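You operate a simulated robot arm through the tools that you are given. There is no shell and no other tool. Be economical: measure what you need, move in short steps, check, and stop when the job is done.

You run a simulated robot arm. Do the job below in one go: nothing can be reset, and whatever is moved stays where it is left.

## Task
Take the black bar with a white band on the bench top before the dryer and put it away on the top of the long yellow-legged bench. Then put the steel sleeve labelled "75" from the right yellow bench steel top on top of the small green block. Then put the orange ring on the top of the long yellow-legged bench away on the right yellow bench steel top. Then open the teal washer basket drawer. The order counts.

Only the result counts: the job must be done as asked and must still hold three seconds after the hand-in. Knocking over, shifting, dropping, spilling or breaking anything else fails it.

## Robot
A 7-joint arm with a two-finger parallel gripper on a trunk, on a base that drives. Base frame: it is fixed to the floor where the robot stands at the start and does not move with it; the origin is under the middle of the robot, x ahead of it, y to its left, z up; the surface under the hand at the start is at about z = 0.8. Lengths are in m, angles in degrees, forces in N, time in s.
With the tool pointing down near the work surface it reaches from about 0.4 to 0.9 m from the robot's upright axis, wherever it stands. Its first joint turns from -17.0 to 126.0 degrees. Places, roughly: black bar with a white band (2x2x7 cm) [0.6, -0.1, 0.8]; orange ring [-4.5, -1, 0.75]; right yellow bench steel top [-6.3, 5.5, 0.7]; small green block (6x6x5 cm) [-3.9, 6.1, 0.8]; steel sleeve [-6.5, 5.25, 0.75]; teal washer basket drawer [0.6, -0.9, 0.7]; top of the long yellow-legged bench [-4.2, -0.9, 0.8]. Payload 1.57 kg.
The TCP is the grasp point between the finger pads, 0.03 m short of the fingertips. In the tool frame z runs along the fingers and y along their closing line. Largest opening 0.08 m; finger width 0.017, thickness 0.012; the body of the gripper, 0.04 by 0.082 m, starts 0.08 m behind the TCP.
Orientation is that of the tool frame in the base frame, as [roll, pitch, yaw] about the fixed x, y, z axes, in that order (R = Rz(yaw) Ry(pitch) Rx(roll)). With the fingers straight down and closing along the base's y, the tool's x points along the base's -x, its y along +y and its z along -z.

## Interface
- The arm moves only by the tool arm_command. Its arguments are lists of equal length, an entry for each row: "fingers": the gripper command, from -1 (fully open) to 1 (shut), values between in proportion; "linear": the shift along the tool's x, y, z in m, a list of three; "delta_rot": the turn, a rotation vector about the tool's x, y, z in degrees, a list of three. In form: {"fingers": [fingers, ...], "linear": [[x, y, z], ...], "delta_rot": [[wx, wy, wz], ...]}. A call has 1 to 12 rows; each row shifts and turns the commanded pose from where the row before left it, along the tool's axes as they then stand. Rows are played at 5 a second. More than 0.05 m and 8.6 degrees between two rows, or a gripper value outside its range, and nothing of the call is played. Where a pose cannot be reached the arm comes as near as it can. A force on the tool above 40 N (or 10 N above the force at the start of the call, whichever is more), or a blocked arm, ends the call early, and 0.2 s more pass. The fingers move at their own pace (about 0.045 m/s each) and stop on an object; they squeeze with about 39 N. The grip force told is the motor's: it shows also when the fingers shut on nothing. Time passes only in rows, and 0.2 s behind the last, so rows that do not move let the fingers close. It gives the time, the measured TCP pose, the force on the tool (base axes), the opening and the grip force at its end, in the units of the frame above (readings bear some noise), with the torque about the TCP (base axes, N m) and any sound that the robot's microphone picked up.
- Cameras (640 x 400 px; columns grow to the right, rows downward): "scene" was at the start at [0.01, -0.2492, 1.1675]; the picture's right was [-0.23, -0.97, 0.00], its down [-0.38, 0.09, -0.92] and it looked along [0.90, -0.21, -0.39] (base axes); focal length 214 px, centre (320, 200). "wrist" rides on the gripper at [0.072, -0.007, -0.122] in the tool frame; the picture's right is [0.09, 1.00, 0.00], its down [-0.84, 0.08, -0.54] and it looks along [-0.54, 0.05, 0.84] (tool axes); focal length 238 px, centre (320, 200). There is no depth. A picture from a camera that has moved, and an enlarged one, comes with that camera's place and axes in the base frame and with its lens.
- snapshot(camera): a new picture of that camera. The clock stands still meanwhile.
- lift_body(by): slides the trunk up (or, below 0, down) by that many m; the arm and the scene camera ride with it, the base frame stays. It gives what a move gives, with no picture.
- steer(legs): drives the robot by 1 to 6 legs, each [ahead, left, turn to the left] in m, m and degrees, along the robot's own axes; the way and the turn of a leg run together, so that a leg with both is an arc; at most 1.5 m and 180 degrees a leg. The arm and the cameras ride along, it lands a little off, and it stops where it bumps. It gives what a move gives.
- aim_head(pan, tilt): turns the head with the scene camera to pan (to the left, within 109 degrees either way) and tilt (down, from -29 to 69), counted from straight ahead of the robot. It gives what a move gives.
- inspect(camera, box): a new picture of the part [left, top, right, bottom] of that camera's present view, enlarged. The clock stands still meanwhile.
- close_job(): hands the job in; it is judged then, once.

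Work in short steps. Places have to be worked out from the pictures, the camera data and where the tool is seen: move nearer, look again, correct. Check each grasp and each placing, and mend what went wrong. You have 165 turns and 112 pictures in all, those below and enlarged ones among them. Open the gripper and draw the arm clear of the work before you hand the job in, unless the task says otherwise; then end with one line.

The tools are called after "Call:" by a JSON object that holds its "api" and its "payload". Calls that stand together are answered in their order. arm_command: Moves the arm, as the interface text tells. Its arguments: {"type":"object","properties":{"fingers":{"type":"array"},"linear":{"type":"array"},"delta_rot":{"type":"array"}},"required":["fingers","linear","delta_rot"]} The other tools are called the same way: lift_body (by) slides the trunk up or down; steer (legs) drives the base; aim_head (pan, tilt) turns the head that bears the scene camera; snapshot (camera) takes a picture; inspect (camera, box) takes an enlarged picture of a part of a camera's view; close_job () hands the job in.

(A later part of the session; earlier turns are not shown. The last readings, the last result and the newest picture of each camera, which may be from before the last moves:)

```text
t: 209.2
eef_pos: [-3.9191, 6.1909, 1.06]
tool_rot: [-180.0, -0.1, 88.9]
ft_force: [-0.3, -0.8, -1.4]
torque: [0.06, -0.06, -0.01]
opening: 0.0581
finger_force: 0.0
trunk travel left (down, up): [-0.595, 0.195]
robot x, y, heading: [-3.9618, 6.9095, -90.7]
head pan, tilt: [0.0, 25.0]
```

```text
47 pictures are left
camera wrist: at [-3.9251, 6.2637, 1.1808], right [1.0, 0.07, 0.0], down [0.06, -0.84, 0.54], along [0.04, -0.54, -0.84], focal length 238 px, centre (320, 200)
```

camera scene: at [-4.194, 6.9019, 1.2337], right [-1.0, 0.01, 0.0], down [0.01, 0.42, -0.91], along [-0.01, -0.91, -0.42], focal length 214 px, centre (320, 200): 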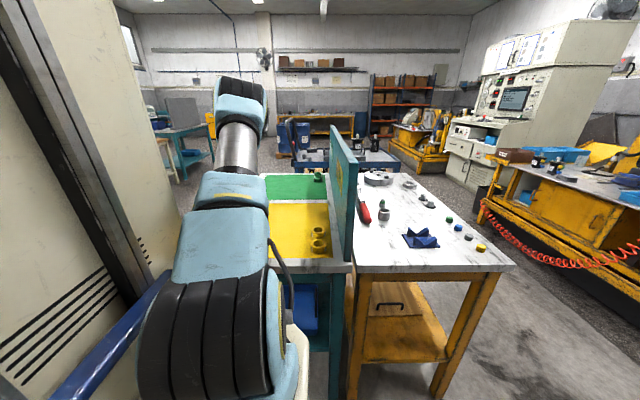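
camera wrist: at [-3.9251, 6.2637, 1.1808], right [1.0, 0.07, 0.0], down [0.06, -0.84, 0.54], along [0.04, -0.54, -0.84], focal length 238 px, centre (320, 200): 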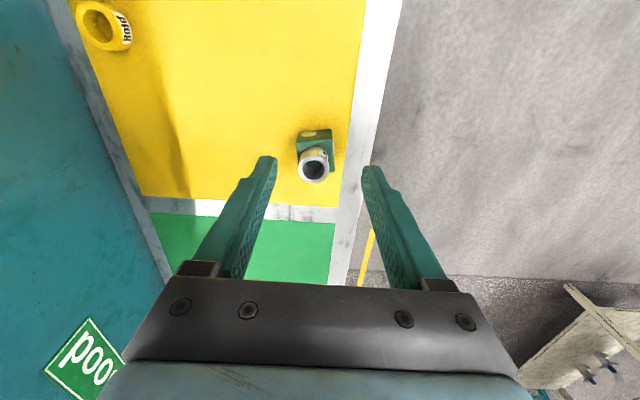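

The sleeve rests on the block, fingers clear. Next is the orange ring (triangulated at (-4.578, -1.028, z≈0.81)). I'll retract the arm and drive back by the known aisle at x≈-5.55, facing -y.

Call:
{"api": "arm_command", "payload": {"fingers": [-0.45, -0.45, -0.45, -0.45, -0.45, -0.45], "linear": [[0.04, 0, 0], [0.04, 0, 0], [0.04, 0, 0], [0.04, 0, 0], [0.04, 0, 0], [0.03, 0, 0]], "delta_rot": [[0, 0, 0], [0, 0, 0], [0, 0, 0], [0, 0, 0], [0, 0, 0], [0, 0, 0]]}}

Call:
{"api": "steer", "payload": {"legs": [[-0.2, 0, 0.7], [0, -0.8, 0], [0, -0.78, 0]]}}

Call:
{"api": "snapshot", "payload": {"camera": "scene"}}

```text
t: 210.7
eef_pos: [-3.9188, 6.4228, 1.0611]
tool_rot: [179.9, 0.0, 88.7]
ft_force: [-0.5, 0.5, 0.2]
torque: [0.01, 0.03, -0.01]
opening: 0.0582
finger_force: 0.1
trunk travel left (down, up): [-0.595, 0.195]
robot x, y, heading: [-3.9655, 6.9104, -91.0]
head pan, tilt: [0.0, 25.0]
```

```text
t: 219.9
eef_pos: [-5.4862, 6.6121, 1.0607]
tool_rot: [180.0, 0.0, 90.0]
ft_force: [0.2, 0.5, 0.3]
torque: [-0.01, 0.02, 0.01]
opening: 0.0583
finger_force: 0.0
trunk travel left (down, up): [-0.595, 0.195]
robot x, y, heading: [-5.5383, 7.0958, -89.4]
head pan, tilt: [0.0, 25.0]
```

```text
46 pictures are left
camera scene: at [-5.7714, 7.0852, 1.2335], right [-1.0, -0.01, 0.0], down [0.0, 0.42, -0.91], along [0.01, -0.91, -0.42], focal length 214 px, centre (320, 200)
```

scene: 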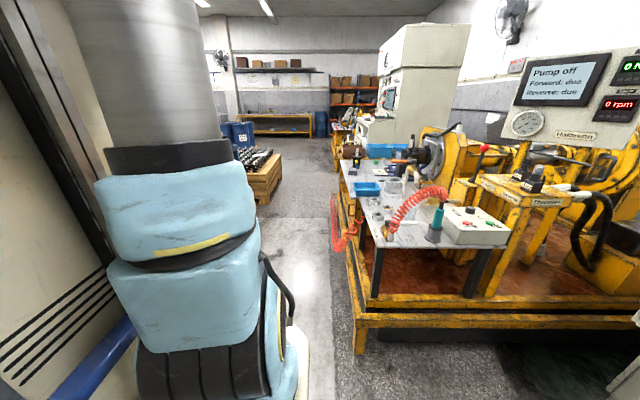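

The aisle is clear. I'll correct the heading and drive straight south to y≈0.55.

Call:
{"api": "steer", "payload": {"legs": [[0, 0.02, -0.6], [1.4, 0, 0], [1.4, 0, 0]]}}

Call:
{"api": "steer", "payload": {"legs": [[1.4, 0, 0], [1.4, 0, 0], [0.95, 0, 0]]}}

```text
t: 234.0
eef_pos: [-5.4819, 3.7922, 1.0606]
tool_rot: [179.9, -0.1, 89.0]
ft_force: [-0.2, 0.5, 0.6]
torque: [0.02, 0.03, 0.02]
opening: 0.0582
finger_force: 0.1
trunk travel left (down, up): [-0.595, 0.195]
robot x, y, heading: [-5.5288, 4.2791, -90.9]
head pan, tilt: [0.0, 25.0]
```

```text
t: 252.1
eef_pos: [-5.5943, 0.039, 1.0607]
tool_rot: [179.9, -0.2, 87.0]
ft_force: [0.3, -0.1, 0.4]
torque: [0.0, 0.02, -0.03]
opening: 0.058
finger_force: 0.1
trunk travel left (down, up): [-0.595, 0.195]
robot x, y, heading: [-5.6208, 0.5275, -92.7]
head pan, tilt: [0.0, 25.0]
```

I'll straighten up, strafe left to x≈-4.62 and approach the bench.

Call:
{"api": "steer", "payload": {"legs": [[0, 0, 2.7], [0, 1.0, 0], [0.35, 0, 0]]}}

Call:
{"api": "aim_head", "payload": {"pan": 0, "tilt": 40}}

Call:
{"api": "snapshot", "payload": {"camera": "wrist"}}

Call:
{"api": "snapshot", "payload": {"camera": "scene"}}

```text
t: 259.6
eef_pos: [-4.5396, -0.3007, 1.0612]
tool_rot: [-179.9, -0.1, 90.6]
ft_force: [-0.3, -0.2, 0.1]
torque: [0.01, -0.02, -0.03]
opening: 0.0581
finger_force: 0.1
trunk travel left (down, up): [-0.595, 0.195]
robot x, y, heading: [-4.6004, 0.1824, -89.1]
head pan, tilt: [0.0, 25.0]
```

```text
t: 260.4
eef_pos: [-4.5399, -0.3006, 1.0612]
tool_rot: [-179.9, -0.1, 90.5]
ft_force: [0.7, 0.6, 0.1]
torque: [0.01, 0.04, -0.03]
opening: 0.0578
finger_force: 0.1
trunk travel left (down, up): [-0.595, 0.195]
robot x, y, heading: [-4.5984, 0.1852, -89.1]
head pan, tilt: [0.0, 40.0]
```

```text
45 pictures are left
camera wrist: at [-4.5461, -0.229, 1.1813], right [0.99, 0.1, 0.0], down [0.08, -0.84, 0.54], along [0.05, -0.54, -0.84], focal length 238 px, centre (320, 200)
```

wrist: 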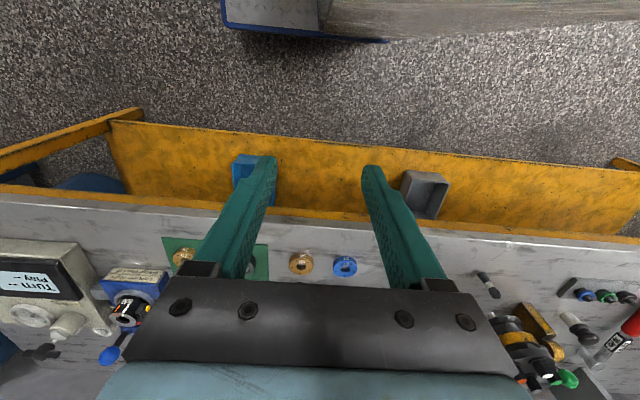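

```text
44 pictures are left
camera scene: at [-4.8291, 0.1771, 1.2103], right [-1.0, -0.02, 0.0], down [-0.01, 0.64, -0.77], along [0.01, -0.77, -0.64], focal length 214 px, centre (320, 200)
```

scene: 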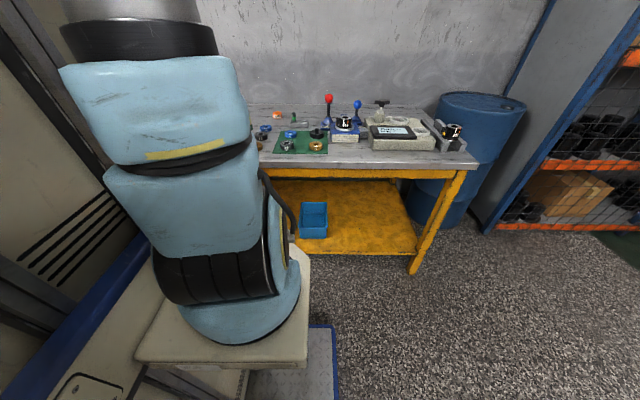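

Shelf edge at y≈-0.59 (z 0.17), top edge at y≈-0.51: my low deck can go a bit under the top. I'll advance to y≈-0.14 and look at the ring.

Call:
{"api": "steer", "payload": {"legs": [[0.32, 0, -0.9]]}}

Call:
{"api": "snapshot", "payload": {"camera": "wrist"}}

```text
t: 262.6
eef_pos: [-4.549, -0.6275, 1.0607]
tool_rot: [179.9, -0.1, 89.2]
ft_force: [-0.3, -0.6, 0.8]
torque: [-0.01, -0.02, 0.0]
opening: 0.0582
finger_force: 0.1
trunk travel left (down, up): [-0.595, 0.195]
robot x, y, heading: [-4.5933, -0.1404, -90.1]
head pan, tilt: [0.0, 40.0]
```

```text
43 pictures are left
camera wrist: at [-4.5539, -0.5548, 1.1813], right [1.0, 0.08, 0.0], down [0.06, -0.84, 0.54], along [0.04, -0.54, -0.84], focal length 238 px, centre (320, 200)
```

wrist: 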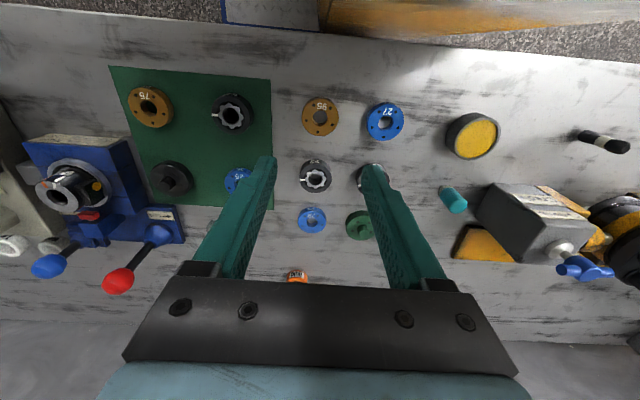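

The ring is at about (-4.575, -1.02). I'll move forward and down to a viewpoint over it.

Call:
{"api": "arm_command", "payload": {"fingers": [-0.45, -0.45, -0.45, -0.45, -0.45, -0.45, -0.45, -0.45], "linear": [[-0.038, -0.003, 0.02], [-0.038, -0.003, 0.02], [-0.038, -0.003, 0.02], [-0.038, -0.003, 0.02], [-0.038, -0.003, 0.02], [-0.038, -0.003, 0.02], [-0.04, -0.004, 0.02], [0, 0, 0]], "delta_rot": [[0, 0, 0], [0, 0, 0], [0, 0, 0], [0, 0, 0], [0, 0, 0], [0, 0, 0], [0, 0, 0], [0, 0, 0]]}}

Call:
{"api": "snapshot", "payload": {"camera": "wrist"}}

```text
t: 264.4
eef_pos: [-4.5762, -0.8925, 0.9221]
tool_rot: [180.0, 0.0, 89.3]
ft_force: [0.0, 0.5, -0.7]
torque: [0.01, 0.0, 0.04]
opening: 0.0579
finger_force: 0.1
trunk travel left (down, up): [-0.595, 0.195]
robot x, y, heading: [-4.5963, -0.1403, -90.2]
head pan, tilt: [0.0, 40.0]
```

```text
42 pictures are left
camera wrist: at [-4.5815, -0.8208, 1.0427], right [1.0, 0.08, 0.0], down [0.07, -0.84, 0.54], along [0.04, -0.54, -0.84], focal length 238 px, centre (320, 200)
```

wrist: 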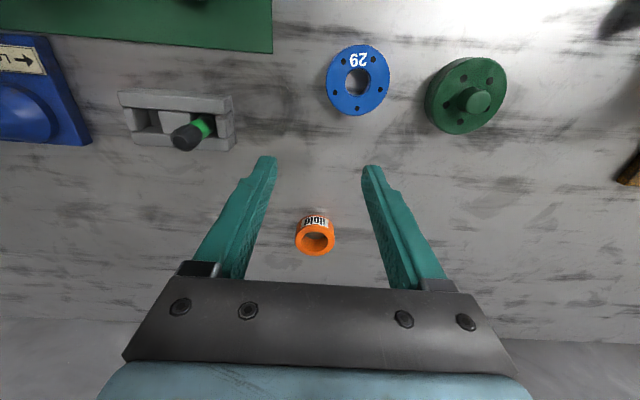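

The ring (OD about 45 mm) is at about (-4.571, -1.019). I'll move above it at z≈0.88.

Call:
{"api": "arm_command", "payload": {"fingers": [-0.6, -0.6, -0.6, -0.6, -0.6], "linear": [[-0.03, 0.001, 0.012], [-0.032, 0.001, 0.012], [-0.032, 0.001, 0.01], [-0.032, 0.001, 0.01], [0, 0, 0]], "delta_rot": [[0, 0, 0], [0, 0, 0], [0, 0, 0], [0, 0, 0], [0, 0, 0]]}}

Call:
{"api": "snapshot", "payload": {"camera": "wrist"}}

```text
t: 265.6
eef_pos: [-4.5712, -1.0197, 0.8771]
tool_rot: [-179.9, -0.1, 89.2]
ft_force: [0.3, 0.3, -0.6]
torque: [0.02, -0.01, 0.01]
opening: 0.064
finger_force: 0.2
trunk travel left (down, up): [-0.595, 0.195]
robot x, y, heading: [-4.5944, -0.1431, -90.3]
head pan, tilt: [0.0, 40.0]
```

```text
41 pictures are left
camera wrist: at [-4.5766, -0.9469, 0.9974], right [1.0, 0.08, 0.0], down [0.07, -0.84, 0.54], along [0.04, -0.54, -0.84], focal length 238 px, centre (320, 200)
```

wrist: 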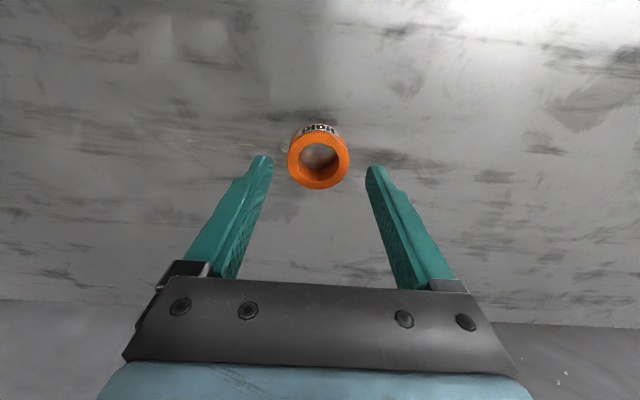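

Centred. I'll descend to z≈0.834 and close.

Call:
{"api": "arm_command", "payload": {"fingers": [-0.6, -0.6, -0.6, -0.6, 0, 0.5, 1, 1, 1], "linear": [[0, 0, 0.02], [0, 0, 0.015], [0, 0, 0.007], [0, 0, 0], [0, 0, 0], [0, 0, 0], [0, 0, 0], [0, 0, 0], [0, 0, 0]], "delta_rot": [[0, 0, 0], [0, 0, 0], [0, 0, 0], [0, 0, 0], [0, 0, 0], [0, 0, 0], [0, 0, 0], [0, 0, 0], [0, 0, 0]]}}

```text
t: 267.6
eef_pos: [-4.5719, -1.02, 0.8347]
tool_rot: [180.0, 0.0, 89.2]
ft_force: [-0.2, 0.2, 0.0]
torque: [-0.01, 0.03, 0.0]
opening: 0.0474
finger_force: 38.7
trunk travel left (down, up): [-0.595, 0.195]
robot x, y, heading: [-4.5945, -0.1404, -90.1]
head pan, tilt: [0.0, 40.0]
```

Gripped (47 mm). I'll lift, draw back and check.

Call:
{"api": "arm_command", "payload": {"fingers": [1, 1, 1, 1, 1, 1, 1, 1, 1, 1, 1, 1], "linear": [[0, 0, -0.02], [0, 0, -0.035], [0.02, 0, -0.035], [0.04, 0, -0.025], [0.04, 0, -0.025], [0.04, 0, -0.025], [0.04, 0, -0.025], [0.04, 0, -0.025], [0.04, 0, -0.02], [0.04, 0, 0], [0.04, 0, 0], [0.04, 0, 0]], "delta_rot": [[0, 0, 0], [0, 0, 0], [0, 0, 0], [0, 0, 0], [0, 0, 0], [0, 0, 0], [0, 0, 0], [0, 0, 0], [0, 0, 0], [0, 0, 0], [0, 0, 0], [0, 0, 0]]}}

Call:
{"api": "snapshot", "payload": {"camera": "wrist"}}

```text
t: 270.2
eef_pos: [-4.5683, -0.6375, 1.07]
tool_rot: [180.0, -0.1, 89.1]
ft_force: [0.1, -0.4, -0.6]
torque: [0.05, 0.03, 0.01]
opening: 0.0466
finger_force: 39.5
trunk travel left (down, up): [-0.595, 0.195]
robot x, y, heading: [-4.5957, -0.1405, -90.4]
head pan, tilt: [0.0, 40.0]
```

```text
40 pictures are left
camera wrist: at [-4.5732, -0.5663, 1.19], right [1.0, 0.08, 0.0], down [0.07, -0.84, 0.54], along [0.04, -0.54, -0.84], focal length 238 px, centre (320, 200)
```

wrist: 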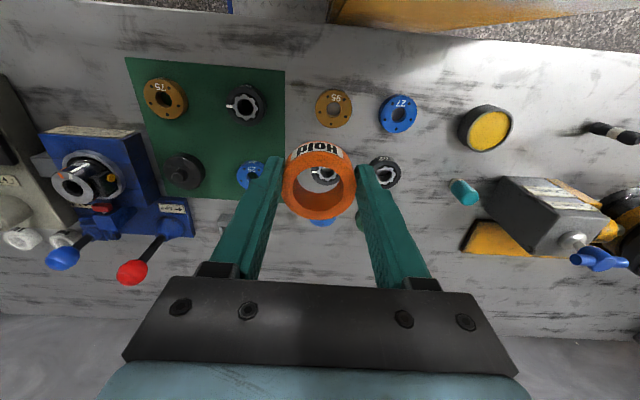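

The ring is held. I'll back off, strafe right to x≈-5.53, and reverse north along the known aisle in stages with drift checks.

Call:
{"api": "steer", "payload": {"legs": [[-0.66, 0, 0.4], [0, -0.94, 0], [-1.3, 0, 0], [-0.8, 0, 0]]}}

```text
t: 288.4
eef_pos: [-5.5053, 2.1239, 1.0707]
tool_rot: [180.0, 0.0, 89.3]
ft_force: [-0.1, 0.3, -0.6]
torque: [0.03, 0.01, 0.01]
opening: 0.0448
finger_force: 39.2
trunk travel left (down, up): [-0.595, 0.195]
robot x, y, heading: [-5.5382, 2.6199, -90.2]
head pan, tilt: [0.0, 40.0]
```

On track, though the opening crept to 44.8 mm. I'll check the grasp with a picture and continue.

Call:
{"api": "snapshot", "payload": {"camera": "wrist"}}

Call:
{"api": "steer", "payload": {"legs": [[-1.2, 0, 0.2], [-1.1, 0, 0]]}}

```text
39 pictures are left
camera wrist: at [-5.5115, 2.1957, 1.1904], right [1.0, 0.08, 0.0], down [0.07, -0.84, 0.54], along [0.04, -0.54, -0.84], focal length 238 px, centre (320, 200)
```

wrist: 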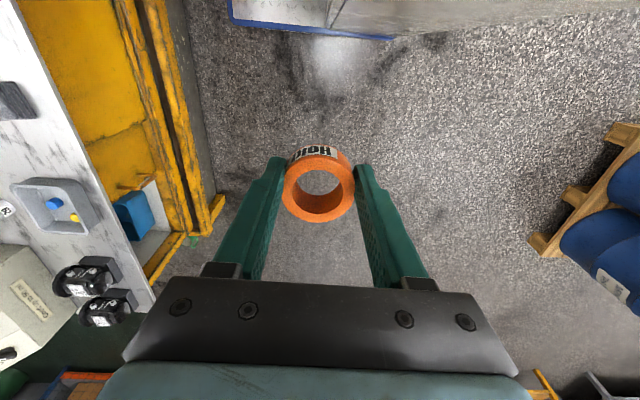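

```text
t: 299.8
eef_pos: [-5.4579, 4.4328, 1.0706]
tool_rot: [180.0, -0.1, 86.7]
ft_force: [0.2, 0.2, -0.5]
torque: [-0.01, 0.01, -0.01]
opening: 0.0446
finger_force: 39.0
trunk travel left (down, up): [-0.595, 0.195]
robot x, y, heading: [-5.4636, 4.9307, -92.8]
head pan, tilt: [0.0, 40.0]
```

Drifted a bit (heading -92.8°). I'll correct and reverse on to y≈7.05, then turn to face -x.

Call:
{"api": "steer", "payload": {"legs": [[0, -0.05, 2.8], [-1.1, 0, 0], [-1.05, 0, 0]]}}

```text
t: 310.9
eef_pos: [-5.5005, 6.5877, 1.0703]
tool_rot: [-180.0, 0.0, 91.4]
ft_force: [-0.7, -0.3, -0.3]
torque: [-0.02, 0.01, -0.02]
opening: 0.0448
finger_force: 39.1
trunk travel left (down, up): [-0.595, 0.195]
robot x, y, heading: [-5.5481, 7.0889, -88.0]
head pan, tilt: [0.0, 40.0]
```

Turn to heading 180 and strafe left along the bench to y≈5.6.

Call:
{"api": "steer", "payload": {"legs": [[0, 0, -92], [-0.055, 0.3, 0]]}}

Call:
{"api": "steer", "payload": {"legs": [[0, 0.6, 0]]}}

```text
t: 316.9
eef_pos: [-5.9835, 6.7441, 1.0694]
tool_rot: [180.0, 0.1, 0.5]
ft_force: [0.7, 0.0, 0.5]
torque: [0.01, 0.0, 0.0]
opening: 0.0447
finger_force: 39.1
trunk travel left (down, up): [-0.595, 0.195]
robot x, y, heading: [-5.486, 6.7849, -178.9]
head pan, tilt: [0.0, 40.0]
```

```text
t: 320.2
eef_pos: [-5.9728, 6.1457, 1.069]
tool_rot: [180.0, 0.0, 0.8]
ft_force: [-0.2, -0.6, 0.1]
torque: [0.03, -0.04, 0.0]
opening: 0.0446
finger_force: 39.1
trunk travel left (down, up): [-0.595, 0.195]
robot x, y, heading: [-5.4742, 6.1856, -178.6]
head pan, tilt: [0.0, 40.0]
```

I'll aim for the clear spot near (-6.09, 5.60) between the dark pad and the blue tray, moving to y≈5.64 and checking.

Call:
{"api": "steer", "payload": {"legs": [[0, 0.54, -1.3]]}}

Call:
{"api": "snapshot", "payload": {"camera": "wrist"}}

```text
t: 323.3
eef_pos: [-5.9705, 5.6321, 1.0704]
tool_rot: [180.0, 0.1, -1.1]
ft_force: [-0.6, 1.3, -0.2]
torque: [0.01, -0.03, -0.01]
opening: 0.0447
finger_force: 39.2
trunk travel left (down, up): [-0.595, 0.195]
robot x, y, heading: [-5.4725, 5.6588, 179.5]
head pan, tilt: [0.0, 40.0]
```

```text
38 pictures are left
camera wrist: at [-5.8981, 5.6361, 1.1904], right [0.07, -1.0, 0.0], down [-0.84, -0.06, 0.54], along [-0.54, -0.04, -0.84], focal length 238 px, centre (320, 200)
```

wrist: 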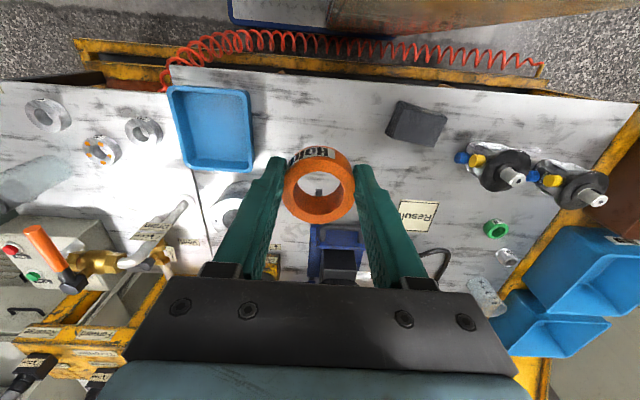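

The spot (-6.085, 5.622) is clear. I'll move over and lower to z≈0.78.

Call:
{"api": "arm_command", "payload": {"fingers": [1, 1, 1, 1, 1, 1, 1, 1, 1, 1, 1], "linear": [[-0.038, 0.004, 0], [-0.038, 0.003, 0], [-0.038, 0.003, 0], [0, 0, 0.042], [0, 0, 0.042], [0, 0, 0.042], [0, 0, 0.042], [0, 0, 0.042], [0, 0, 0.042], [0, 0, 0.038], [0, 0, 0]], "delta_rot": [[0, 0, 0], [0, 0, 0], [0, 0, 0], [0, 0, 0], [0, 0, 0], [0, 0, 0], [0, 0, 0], [0, 0, 0], [0, 0, 0], [0, 0, 0], [0, 0, 0]]}}

Call:
{"api": "snapshot", "payload": {"camera": "wrist"}}

```text
t: 325.7
eef_pos: [-6.083, 5.6221, 0.7802]
tool_rot: [-180.0, 0.0, -1.2]
ft_force: [-0.4, 0.3, 0.0]
torque: [-0.03, -0.01, 0.01]
opening: 0.0445
finger_force: 38.7
trunk travel left (down, up): [-0.595, 0.195]
robot x, y, heading: [-5.4737, 5.6561, 179.4]
head pan, tilt: [0.0, 40.0]
```

```text
37 pictures are left
camera wrist: at [-6.0113, 5.6278, 0.9004], right [0.07, -1.0, 0.0], down [-0.84, -0.06, 0.54], along [-0.54, -0.04, -0.84], focal length 238 px, centre (320, 200)
```

wrist: 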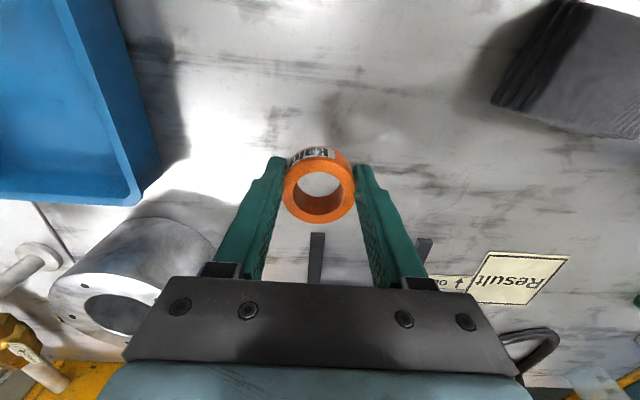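

Clear around. I'll lower slowly to contact.

Call:
{"api": "arm_command", "payload": {"fingers": [1, 1, 1, 1, 1, 1], "linear": [[0, 0, 0.012], [0, 0, 0.012], [0, 0, 0.006], [0, 0, 0.003], [0, 0, 0.003], [0, 0, 0]], "delta_rot": [[0, 0, 0], [0, 0, 0], [0, 0, 0], [0, 0, 0], [0, 0, 0], [0, 0, 0]]}}

```text
t: 327.1
eef_pos: [-6.0848, 5.6232, 0.7424]
tool_rot: [-180.0, 0.0, -1.1]
ft_force: [-0.2, -0.3, -0.2]
torque: [0.01, -0.01, -0.02]
opening: 0.0445
finger_force: 38.6
trunk travel left (down, up): [-0.595, 0.195]
robot x, y, heading: [-5.4763, 5.66, 179.5]
head pan, tilt: [0.0, 40.0]
```

No contact yet. I'll continue in 2 mm steps.

Call:
{"api": "arm_command", "payload": {"fingers": [1, 1, 1, 1], "linear": [[0, 0, 0.002], [0, 0, 0.002], [0, 0, 0.002], [0, 0, 0]], "delta_rot": [[0, 0, 0], [0, 0, 0], [0, 0, 0], [0, 0, 0]]}}

```text
t: 328.1
eef_pos: [-6.0835, 5.624, 0.7379]
tool_rot: [179.9, 0.0, -1.1]
ft_force: [1.1, 0.4, -0.5]
torque: [0.01, 0.04, 0.03]
opening: 0.0445
finger_force: 39.2
trunk travel left (down, up): [-0.595, 0.195]
robot x, y, heading: [-5.469, 5.654, 179.4]
head pan, tilt: [0.0, 40.0]
```

Call:
{"api": "arm_command", "payload": {"fingers": [1, 1, 1, 1], "linear": [[0, 0, 0.002], [0, 0, 0.002], [0, 0, 0.001], [0, 0, 0]], "delta_rot": [[0, 0, 0], [0, 0, 0], [0, 0, 0], [0, 0, 0]]}}

Call:
{"api": "snapshot", "payload": {"camera": "wrist"}}

```text
t: 329.1
eef_pos: [-6.0851, 5.6239, 0.7345]
tool_rot: [180.0, 0.2, -1.0]
ft_force: [5.3, 5.3, 32.2]
torque: [0.16, -0.01, 0.0]
opening: 0.0448
finger_force: 39.3
trunk travel left (down, up): [-0.595, 0.195]
robot x, y, heading: [-5.4738, 5.6588, 179.4]
head pan, tilt: [0.0, 40.0]
```

```text
36 pictures are left
camera wrist: at [-6.0116, 5.6292, 0.8546], right [0.07, -1.0, 0.0], down [-0.84, -0.06, 0.54], along [-0.54, -0.04, -0.84], focal length 238 px, centre (320, 200)
```

wrist: 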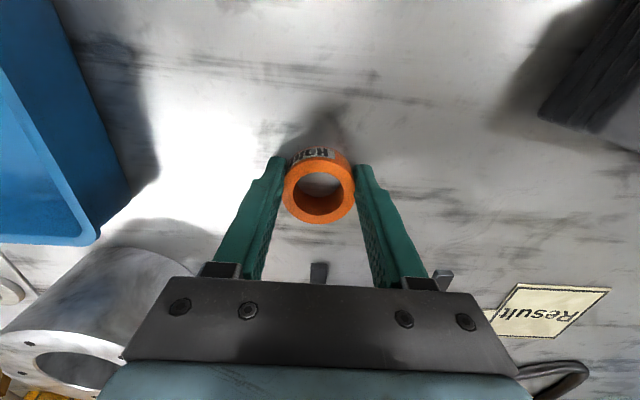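

Contact (32 N). I'll ease 2 mm, release and lift away.

Call:
{"api": "arm_command", "payload": {"fingers": [1, 0.3, -0.2, -0.6, -0.6, -0.6, -0.6, -0.6, -0.6, -0.6, -0.6], "linear": [[0, 0, -0.002], [0, 0, 0], [0, 0, 0], [0, 0, 0], [0, 0, 0], [0, 0, -0.02], [0, 0, -0.04], [0, 0, -0.045], [0, 0, -0.045], [0, 0, -0.045], [0, 0, -0.045]], "delta_rot": [[0, 0, 0], [0, 0, 0], [0, 0, 0], [0, 0, 0], [0, 0, 0], [0, 0, 0], [0, 0, 0], [0, 0, 0], [0, 0, 0], [0, 0, 0], [0, 0, 0]]}}

Call:
{"api": "snapshot", "payload": {"camera": "wrist"}}

```text
t: 331.5
eef_pos: [-6.0833, 5.6228, 0.9767]
tool_rot: [-179.9, -0.1, -1.2]
ft_force: [-1.0, 0.1, -0.7]
torque: [0.03, -0.02, -0.02]
opening: 0.0638
finger_force: 0.0
trunk travel left (down, up): [-0.595, 0.195]
robot x, y, heading: [-5.4729, 5.6554, 179.4]
head pan, tilt: [0.0, 40.0]
```

```text
35 pictures are left
camera wrist: at [-6.0101, 5.6289, 1.0969], right [0.07, -1.0, 0.0], down [-0.84, -0.06, 0.54], along [-0.54, -0.04, -0.84], focal length 238 px, centre (320, 200)
```

wrist: 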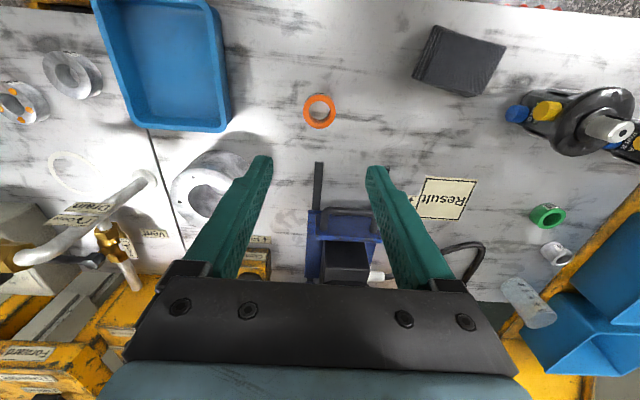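

The ring lies flat on the steel top. Now the drawer: I'll raise and retract the arm, and leave the aisle northward.

Call:
{"api": "arm_command", "payload": {"fingers": [-0.6, -0.6, -0.6, -0.6], "linear": [[0, 0, -0.04], [0.04, 0, -0.04], [0.045, 0, -0.02], [0.04, 0, 0]], "delta_rot": [[0, 0, 0], [0, 0, 0], [0, 0, 0], [0, 0, 0]]}}

Call:
{"api": "steer", "payload": {"legs": [[0, -0.7, 0.6], [0, -0.75, 0], [0, 0, 90]]}}

```text
refused: row 2 steps farther than a row can; nothing moved
```

```text
t: 342.9
eef_pos: [-5.4255, 6.4938, 0.9755]
tool_rot: [180.0, 0.0, 89.9]
ft_force: [-0.2, 0.2, -0.4]
torque: [-0.03, 0.0, -0.01]
opening: 0.0641
finger_force: 0.0
trunk travel left (down, up): [-0.595, 0.195]
robot x, y, heading: [-5.4744, 7.1015, -89.6]
head pan, tilt: [0.0, 40.0]
```

The retraction was refused but the drive went ahead with the hand at z≈0.975. I need to check that nothing on the bench (e.g. the hose coil) was disturbed.

Call:
{"api": "aim_head", "payload": {"pan": -20, "tilt": 25}}

Call:
{"api": "snapshot", "payload": {"camera": "scene"}}

Call:
{"api": "inspect", "payload": {"camera": "scene", "box": [200, 100, 440, 250]}}

```text
t: 343.7
eef_pos: [-5.4261, 6.4935, 0.9746]
tool_rot: [-180.0, 0.0, 89.9]
ft_force: [0.5, 0.5, 0.2]
torque: [0.01, 0.02, 0.03]
opening: 0.0641
finger_force: 0.1
trunk travel left (down, up): [-0.595, 0.195]
robot x, y, heading: [-5.4724, 7.0994, -89.4]
head pan, tilt: [-20.0, 25.0]
```

```text
34 pictures are left
camera scene: at [-5.7328, 7.0963, 1.2337], right [-0.94, 0.33, 0.0], down [0.14, 0.4, -0.91], along [-0.3, -0.85, -0.42], focal length 214 px, centre (320, 200)
```

scene: 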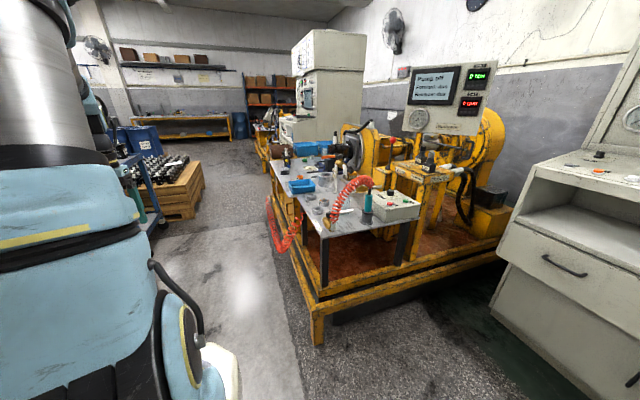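

```text
2.67 times, centred on (320, 175) of scene
camera zoom: at [-5.7328, 7.0963, 1.2337], right [-0.94, 0.33, 0.0], down [0.14, 0.4, -0.91], along [-0.3, -0.85, -0.42], focal length 572 px, centre (320, 267)
```

zoom: 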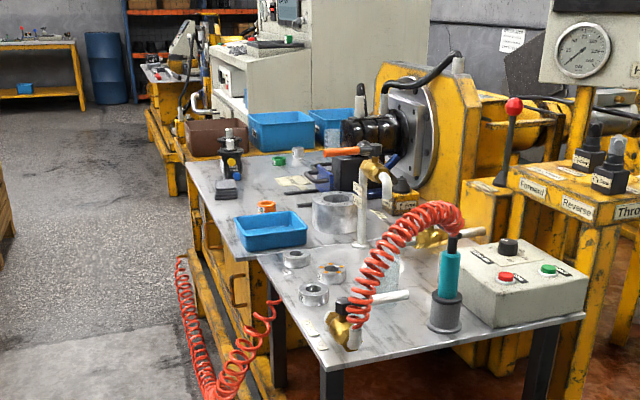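

All in place: the hose nozzle, sleeves and beaker are unchanged and the ring is visible. Now I retract the arm properly, then drive south down the aisle.

Call:
{"api": "arm_command", "payload": {"fingers": [-0.6, -0.6, -0.6, -0.6, -0.6], "linear": [[0, 0, -0.04], [0.03, 0, -0.03], [0.03, 0, -0.03], [0.04, 0, 0], [0.03, 0, 0]], "delta_rot": [[0, 0, 0], [0, 0, 0], [0, 0, 0], [0, 0, 0], [0, 0, 0]]}}

Call:
{"api": "steer", "payload": {"legs": [[0, -0.05, -0.5], [1.4, 0, 0], [1.3, 0, 0]]}}

```text
t: 344.9
eef_pos: [-5.426, 6.6228, 1.0749]
tool_rot: [-180.0, -0.1, 89.9]
ft_force: [-0.2, -0.5, -0.3]
torque: [-0.01, -0.03, -0.02]
opening: 0.064
finger_force: 0.0
trunk travel left (down, up): [-0.595, 0.195]
robot x, y, heading: [-5.4678, 7.1058, -89.5]
head pan, tilt: [-20.0, 25.0]
```

```text
t: 358.3
eef_pos: [-5.4532, 3.9643, 1.0752]
tool_rot: [-180.0, 0.0, 90.1]
ft_force: [0.1, 0.4, 0.8]
torque: [0.0, 0.01, -0.01]
opening: 0.0637
finger_force: 0.0
trunk travel left (down, up): [-0.595, 0.195]
robot x, y, heading: [-5.4966, 4.4475, -89.4]
head pan, tilt: [-20.0, 25.0]
```

I'll go on south with a slight right shift, then strafe left along y≈0.3 toward the washer.

Call:
{"api": "steer", "payload": {"legs": [[0, -0.04, -0.6], [1.4, 0, 0], [1.4, 0, 0], [1.3, 0, 0]]}}

```text
t: 378.5
eef_pos: [-5.3905, -0.1278, 1.0748]
tool_rot: [-180.0, 0.0, 92.6]
ft_force: [-0.5, -0.1, 0.0]
torque: [0.03, -0.02, -0.01]
opening: 0.064
finger_force: 0.0
trunk travel left (down, up): [-0.595, 0.195]
robot x, y, heading: [-5.4586, 0.3509, -86.8]
head pan, tilt: [-20.0, 25.0]
```

Call:
{"api": "steer", "payload": {"legs": [[0.03, 0, -3.2], [0, 1.25, 0], [0, 1.2, 0]]}}

Call:
{"api": "steer", "payload": {"legs": [[0, 1.2, 0], [0, 1.1, 0]]}}

```text
t: 390.8
eef_pos: [-2.9992, -0.1846, 1.0751]
tool_rot: [180.0, -0.1, 88.5]
ft_force: [0.0, 0.5, 1.1]
torque: [0.0, 0.0, -0.01]
opening: 0.0641
finger_force: 0.1
trunk travel left (down, up): [-0.595, 0.195]
robot x, y, heading: [-3.0322, 0.2956, -90.9]
head pan, tilt: [-20.0, 25.0]
```

```text
t: 402.1
eef_pos: [-0.6986, -0.2323, 1.0743]
tool_rot: [-180.0, -0.1, 87.9]
ft_force: [0.7, -0.8, -0.2]
torque: [0.0, -0.03, 0.0]
opening: 0.0644
finger_force: 0.1
trunk travel left (down, up): [-0.595, 0.195]
robot x, y, heading: [-0.7231, 0.2515, -91.5]
head pan, tilt: [-20.0, 25.0]
```

I'm near the start. I'll move to y≈0.05, turn to heading 0 and look at the washer drawer.

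Call:
{"api": "steer", "payload": {"legs": [[0.17, 0, 1.5], [0, 0, 90]]}}

Call:
{"api": "aim_head", "payload": {"pan": -30, "tilt": 22}}

Call:
{"api": "snapshot", "payload": {"camera": "scene"}}

```text
t: 407.4
eef_pos: [-0.2498, 0.1239, 1.075]
tool_rot: [179.9, -0.2, 179.7]
ft_force: [0.8, 0.3, 0.0]
torque: [0.02, 0.01, 0.0]
opening: 0.0639
finger_force: 0.0
trunk travel left (down, up): [-0.595, 0.195]
robot x, y, heading: [-0.7345, 0.0807, -0.0]
head pan, tilt: [-20.0, 25.0]
```

```text
t: 408.1
eef_pos: [-0.2483, 0.1239, 1.0748]
tool_rot: [-180.0, -0.1, 179.5]
ft_force: [0.9, 0.5, -0.1]
torque: [0.01, 0.02, -0.01]
opening: 0.0637
finger_force: 0.1
trunk travel left (down, up): [-0.595, 0.195]
robot x, y, heading: [-0.7337, 0.0811, -0.0]
head pan, tilt: [-30.0, 22.0]
```

```text
32 pictures are left
camera scene: at [-0.7296, -0.1927, 1.2386], right [-0.5, -0.87, 0.0], down [-0.32, 0.19, -0.93], along [0.8, -0.46, -0.37], focal length 214 px, centre (320, 200)
```

scene: 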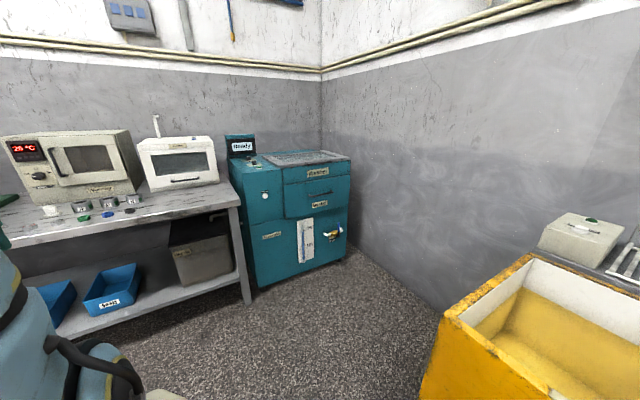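

Call:
{"api": "inspect", "payload": {"camera": "scene", "box": [210, 120, 370, 220]}}

```text
4.00 times, centred on (290, 170) of scene
camera zoom: at [-0.7296, -0.1927, 1.2386], right [-0.5, -0.87, 0.0], down [-0.32, 0.19, -0.93], along [0.8, -0.46, -0.37], focal length 858 px, centre (440, 320)
```

zoom: 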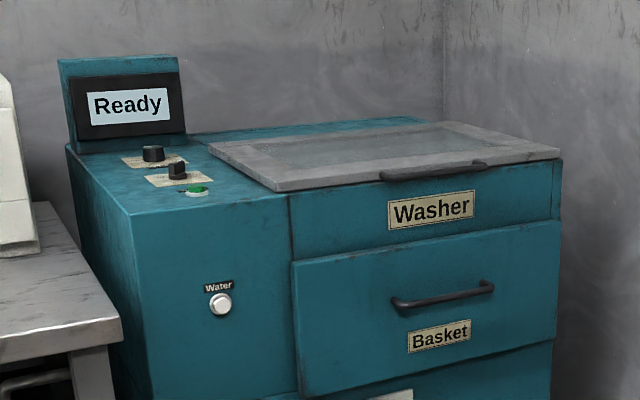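

The drawer handle triangulates to a bar at x≈0.475, y from -0.81 to -0.98, z≈0.72, with the lid handle directly above. I'll grip it with the tool horizontal, fingers closing vertically. First I extend and yaw the tool 90° here in free space.

Call:
{"api": "arm_command", "payload": {"fingers": [-0.3, -0.3, -0.3, -0.3, -0.3, -0.3, -0.3, -0.3, -0.3, -0.3, -0.3, -0.3], "linear": [[-0.045, 0, 0.02], [-0.045, 0, 0.02], [-0.045, 0, 0.02], [-0.045, 0, 0.02], [-0.045, 0, 0.02], [0, 0, 0], [0, 0, 0], [0, 0, 0], [0, 0, 0], [0, 0, 0], [0, 0, 0], [0, 0, 0]], "delta_rot": [[0, 0, 0], [0, 0, 0], [0, 0, 0], [0, 0, 0], [0, 0, 0], [0, 0, -8.5], [0, 0, -8.5], [0, 0, -8.5], [0, 0, -8.5], [0, 0, -8.5], [0, 0, -8.5], [0, 0, -8.5]]}}

Call:
{"api": "arm_command", "payload": {"fingers": [-0.3, -0.3, -0.3, -0.3, -0.3, -0.3, -0.3, -0.3, -0.3, -0.3], "linear": [[0, 0, 0], [0, 0, 0], [0, 0, 0], [0, 0, 0], [0, 0, 0], [0, 0, 0], [0, 0, 0], [0, 0, 0], [0, 0, 0], [0, 0, 0]], "delta_rot": [[0, 0, -8.5], [0, 0, -8.5], [0, 0, -8.5], [0, 0, -5], [8, 0, 0], [8, 0, 0], [8, 0, 0], [8, 0, 0], [8, 0, 0], [0, 0, 0]]}}

```text
t: 410.7
eef_pos: [-0.0243, 0.1233, 0.9744]
tool_rot: [179.9, -0.1, -120.9]
ft_force: [0.6, 0.6, -0.9]
torque: [0.02, 0.01, -0.01]
opening: 0.0519
finger_force: 0.1
trunk travel left (down, up): [-0.595, 0.195]
robot x, y, heading: [-0.7265, 0.0781, -0.2]
head pan, tilt: [-30.0, 22.0]
```

```text
t: 412.9
eef_pos: [-0.0259, 0.122, 0.9749]
tool_rot: [-140.1, 0.0, -90.5]
ft_force: [0.2, -0.6, -0.2]
torque: [0.02, -0.02, 0.01]
opening: 0.052
finger_force: 0.0
trunk travel left (down, up): [-0.595, 0.195]
robot x, y, heading: [-0.73, 0.0829, -0.3]
head pan, tilt: [-30.0, 22.0]
```

The tool tilts forward as intended (40°). I'll continue to near horizontal.

Call:
{"api": "arm_command", "payload": {"fingers": [-0.3, -0.3, -0.3, -0.3, -0.3, -0.3, -0.3, -0.3], "linear": [[0, 0, 0], [0, 0, 0], [0, 0, 0], [0, 0, 0], [0, 0, 0], [0, 0, 0], [0, 0, 0], [0, 0, 0]], "delta_rot": [[8, 0, 0], [8, 0, 0], [8, 0, 0], [8, 0, 0], [8, 0, 0], [5, 0, 0], [5, 0, 0], [0, 0, 0]]}}

Call:
{"api": "snapshot", "payload": {"camera": "wrist"}}

```text
t: 414.7
eef_pos: [-0.024, 0.121, 0.9738]
tool_rot: [-90.0, -0.1, -90.4]
ft_force: [-0.2, -0.5, 0.3]
torque: [0.02, 0.02, -0.01]
opening: 0.052
finger_force: 0.1
trunk travel left (down, up): [-0.595, 0.195]
robot x, y, heading: [-0.7335, 0.0833, -0.1]
head pan, tilt: [-30.0, 22.0]
```

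```text
30 pictures are left
camera wrist: at [-0.1466, 0.0511, 0.9801], right [0.0, -0.09, -1.0], down [-0.53, 0.84, -0.08], along [0.84, 0.53, -0.05], focal length 238 px, centre (320, 200)
```

wrist: 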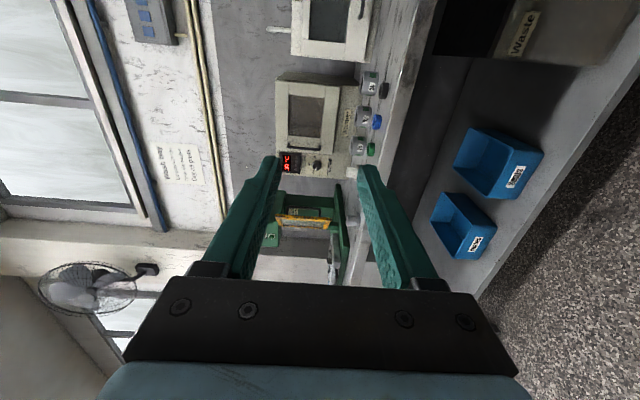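

The tool is horizontal. I'll turn the base to -40° here, then drive diagonally to about (-0.27, -0.43) to face the drawer with clearance from the soak tank.

Call:
{"api": "steer", "payload": {"legs": [[0, 0, -40], [0.35, -0.045, 0], [0.33, -0.045, 0]]}}

Call:
{"api": "aim_head", "payload": {"pan": 5, "tilt": 35}}

Call:
{"api": "snapshot", "payload": {"camera": "scene"}}

Call:
{"api": "snapshot", "payload": {"camera": "wrist"}}

```text
t: 420.7
eef_pos: [0.3009, -0.846, 0.9744]
tool_rot: [-90.1, 0.0, -130.6]
ft_force: [0.0, 0.3, 0.3]
torque: [0.0, 0.02, -0.01]
opening: 0.0519
finger_force: 0.0
trunk travel left (down, up): [-0.595, 0.195]
robot x, y, heading: [-0.2633, -0.4232, -40.0]
head pan, tilt: [-30.0, 22.0]
```

```text
t: 421.7
eef_pos: [0.2994, -0.8461, 0.9748]
tool_rot: [-90.1, 0.0, -130.6]
ft_force: [0.0, 0.2, -0.1]
torque: [0.0, -0.01, -0.02]
opening: 0.0518
finger_force: 0.1
trunk travel left (down, up): [-0.595, 0.195]
robot x, y, heading: [-0.2667, -0.4185, -40.0]
head pan, tilt: [5.0, 35.0]
```

```text
29 pictures are left
camera scene: at [-0.4019, -0.5962, 1.218], right [-0.58, -0.82, 0.0], down [-0.47, 0.33, -0.82], along [0.67, -0.47, -0.57], focal length 214 px, centre (320, 200)
```

scene: 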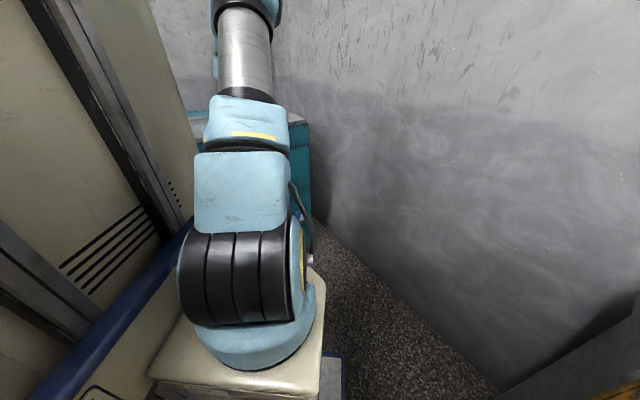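

```text
28 pictures are left
camera wrist: at [0.162, -0.8219, 0.9801], right [-0.06, -0.07, -1.0], down [0.13, 0.99, -0.08], along [0.99, -0.14, -0.05], focal length 238 px, centre (320, 200)
```

wrist: 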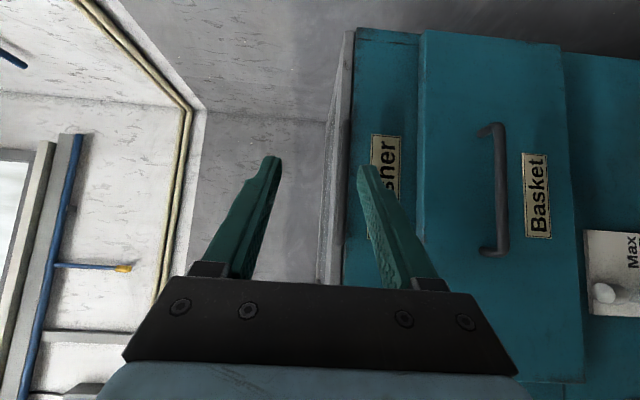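

The wrist view looks straight at the drawer: the handle bar is at z≈0.715, y -0.81..-0.99. I'll lower the hand to z≈0.72.

Call:
{"api": "arm_command", "payload": {"fingers": [-0.3, -0.3, -0.3, -0.3, -0.3, -0.3, -0.3], "linear": [[0, 0.045, 0], [0, 0.045, 0], [0, 0.045, 0], [0, 0.045, 0], [0, 0.045, 0], [0, 0.03, 0], [0, 0, 0]], "delta_rot": [[0, 0, 0], [0, 0, 0], [0, 0, 0], [0, 0, 0], [0, 0, 0], [0, 0, 0], [0, 0, 0]]}}

Call:
{"api": "snapshot", "payload": {"camera": "wrist"}}

```text
t: 423.3
eef_pos: [0.2999, -0.8457, 0.7194]
tool_rot: [-89.9, 0.0, -130.6]
ft_force: [0.1, 0.2, 0.4]
torque: [0.01, -0.01, 0.07]
opening: 0.052
finger_force: 0.0
trunk travel left (down, up): [-0.595, 0.195]
robot x, y, heading: [-0.2635, -0.422, -40.3]
head pan, tilt: [5.0, 35.0]
```

```text
27 pictures are left
camera wrist: at [0.1615, -0.8213, 0.725], right [-0.06, -0.07, -1.0], down [0.13, 0.99, -0.08], along [0.99, -0.14, -0.05], focal length 238 px, centre (320, 200)
```

wrist: 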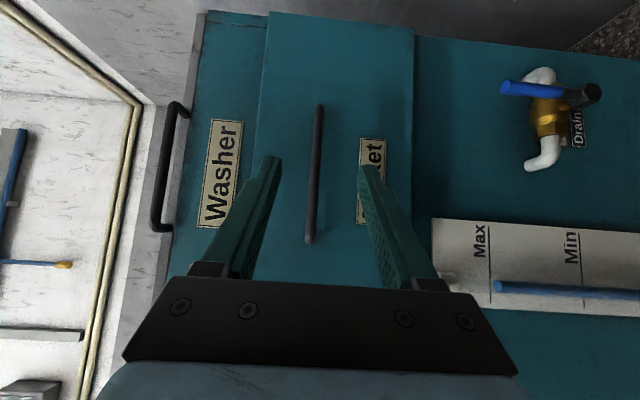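

The bar is at x≈0.468, z≈0.719, level with the fingers. I'll advance most of the way with the fingers open around it, then look.

Call:
{"api": "arm_command", "payload": {"fingers": [-0.3, -0.3, -0.3, -0.3, -0.3], "linear": [[-0.0126, 0, 0.0314], [-0.0126, 0, 0.0314], [-0.0126, 0, 0.0314], [-0.0126, 0, 0.0314], [0, 0, 0]], "delta_rot": [[0, 0, 0], [0, 0, 0], [0, 0, 0], [0, 0, 0], [0, 0, 0]]}}

Call:
{"api": "snapshot", "payload": {"camera": "wrist"}}

```text
t: 424.5
eef_pos: [0.4304, -0.8884, 0.7195]
tool_rot: [-90.1, 0.0, -130.5]
ft_force: [-0.6, -0.2, 0.2]
torque: [0.0, -0.02, 0.02]
opening: 0.0521
finger_force: 0.0
trunk travel left (down, up): [-0.595, 0.195]
robot x, y, heading: [-0.2608, -0.4254, -39.9]
head pan, tilt: [5.0, 35.0]
```

```text
26 pictures are left
camera wrist: at [0.2918, -0.8641, 0.7247], right [-0.06, -0.07, -1.0], down [0.13, 0.99, -0.08], along [0.99, -0.14, -0.05], focal length 238 px, centre (320, 200)
```

wrist: 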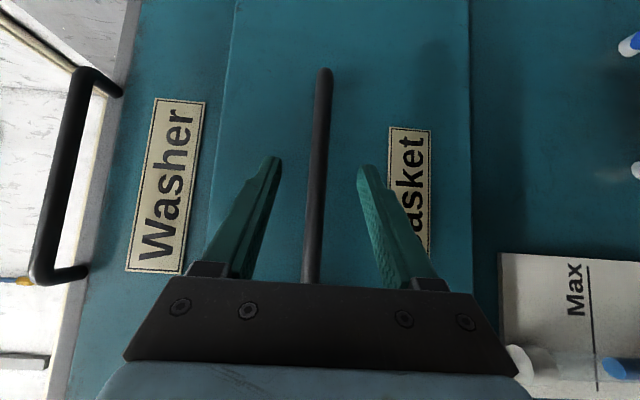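

The bar runs between the fingers. I'll make the last 3 cm advance and close.

Call:
{"api": "arm_command", "payload": {"fingers": [-0.3, -0.3, -0.3, 0.3, 1, 1, 1], "linear": [[-0.006, 0, 0.016], [-0.006, 0, 0.016], [0, 0, 0], [0, 0, 0], [0, 0, 0], [0, 0, 0], [0, 0, 0]], "delta_rot": [[0, 0, 0], [0, 0, 0], [0, 0, 0], [0, 0, 0], [0, 0, 0], [0, 0, 0], [0, 0, 0]]}}

Call:
{"api": "snapshot", "payload": {"camera": "wrist"}}

```text
t: 426.1
eef_pos: [0.4622, -0.9003, 0.7195]
tool_rot: [-90.0, 0.0, -130.6]
ft_force: [0.0, 0.7, 1.3]
torque: [0.01, -0.03, -0.07]
opening: 0.0138
finger_force: 28.3
trunk travel left (down, up): [-0.595, 0.195]
robot x, y, heading: [-0.2659, -0.4243, -40.2]
head pan, tilt: [5.0, 35.0]
```

```text
25 pictures are left
camera wrist: at [0.3229, -0.8765, 0.7253], right [-0.06, -0.07, -1.0], down [0.13, 0.99, -0.08], along [0.99, -0.14, -0.05], focal length 238 px, centre (320, 200)
```

wrist: 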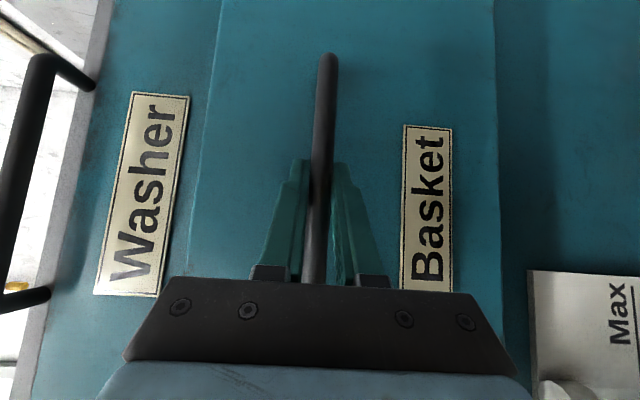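

Gripped on the bar (14 mm). I'll pull slowly in -x.

Call:
{"api": "arm_command", "payload": {"fingers": [1, 1, 1, 1, 1, 1], "linear": [[0.0065, 0, -0.0076], [0.013, 0, -0.0152], [0.0195, 0, -0.0228], [0.0195, 0, -0.0228], [0.0195, 0, -0.0228], [0.0195, 0, -0.0228]], "delta_rot": [[0, 0, 0], [0, 0, 0], [0, 0, 0], [0, 0, 0], [0, 0, 0], [0, 0, 0]]}}

Call:
{"api": "snapshot", "payload": {"camera": "wrist"}}

```text
t: 427.5
eef_pos: [0.3107, -0.9021, 0.7205]
tool_rot: [-89.9, 0.0, -130.6]
ft_force: [-0.3, 12.8, 6.1]
torque: [-0.07, 0.03, -0.44]
opening: 0.0137
finger_force: 30.5
trunk travel left (down, up): [-0.595, 0.195]
robot x, y, heading: [-0.2656, -0.4242, -40.2]
head pan, tilt: [5.0, 35.0]
```

```text
24 pictures are left
camera wrist: at [0.1719, -0.8764, 0.7252], right [-0.06, -0.07, -1.0], down [0.13, 0.99, -0.08], along [0.99, -0.14, -0.05], focal length 238 px, centre (320, 200)
```

wrist: 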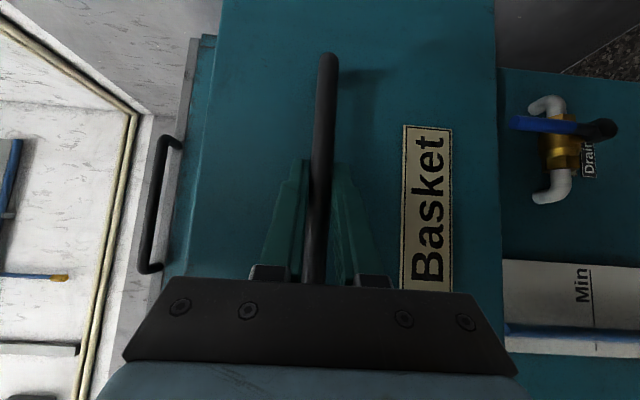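

The drawer is coming out (15 cm). I'll keep pulling, with a slight +y correction, until it stops.

Call:
{"api": "arm_command", "payload": {"fingers": [1, 1, 1, 1, 1, 1], "linear": [[0.0155, 0, -0.0205], [0.016, 0, -0.019], [0.016, 0, -0.019], [0.016, 0, -0.019], [0.016, 0, -0.019], [0.016, 0, -0.019]], "delta_rot": [[0, 0, 0], [0, 0, 0], [0, 0, 0], [0, 0, 0], [0, 0, 0], [0, 0, 0]]}}

Call:
{"api": "snapshot", "payload": {"camera": "wrist"}}

```text
t: 428.9
eef_pos: [0.1836, -0.9033, 0.7201]
tool_rot: [-90.6, 0.1, -130.3]
ft_force: [1.7, 22.3, -2.1]
torque: [-0.54, 0.01, 0.19]
opening: 0.0141
finger_force: 30.5
out of reach, approached as far as the arm can: row 5, 6
trunk travel left (down, up): [-0.595, 0.195]
robot x, y, heading: [-0.2645, -0.4241, -40.0]
head pan, tilt: [5.0, 35.0]
```

```text
23 pictures are left
camera wrist: at [0.0449, -0.879, 0.7266], right [-0.07, -0.06, -1.0], down [0.13, 0.99, -0.07], along [0.99, -0.13, -0.06], focal length 238 px, centre (320, 200)
```

wrist: 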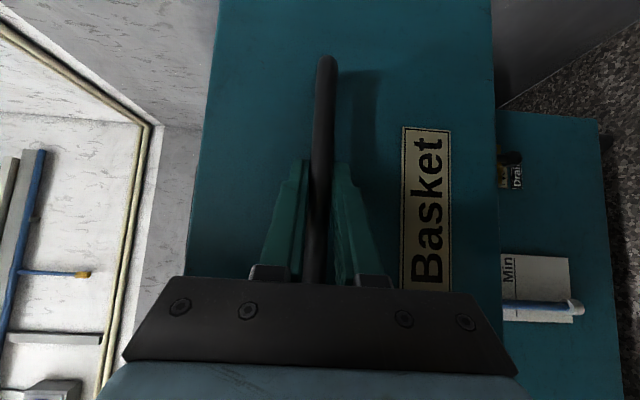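

Opened 28 cm so far, with no end stop felt and the arm at its limit. I'll back the base 6 cm in -x while holding.

Call:
{"api": "steer", "payload": {"legs": [[-0.046, -0.0386, 0]]}}

Call:
{"api": "snapshot", "payload": {"camera": "wrist"}}

```text
t: 429.9
eef_pos: [0.135, -0.901, 0.7201]
tool_rot: [-90.5, -0.2, -131.4]
ft_force: [0.5, -22.1, -22.9]
torque: [-0.43, 0.16, -0.08]
opening: 0.0136
finger_force: 30.5
trunk travel left (down, up): [-0.595, 0.195]
robot x, y, heading: [-0.3067, -0.4125, -40.7]
head pan, tilt: [5.0, 35.0]
```

```text
22 pictures are left
camera wrist: at [-0.0039, -0.8743, 0.7268], right [-0.07, -0.07, -1.0], down [0.15, 0.99, -0.07], along [0.99, -0.15, -0.06], focal length 238 px, centre (320, 200)
```

wrist: 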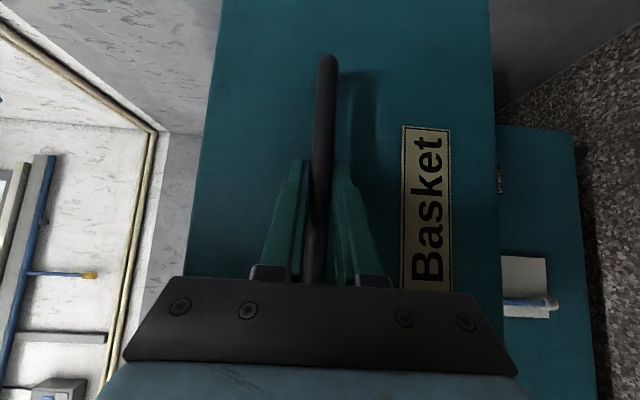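

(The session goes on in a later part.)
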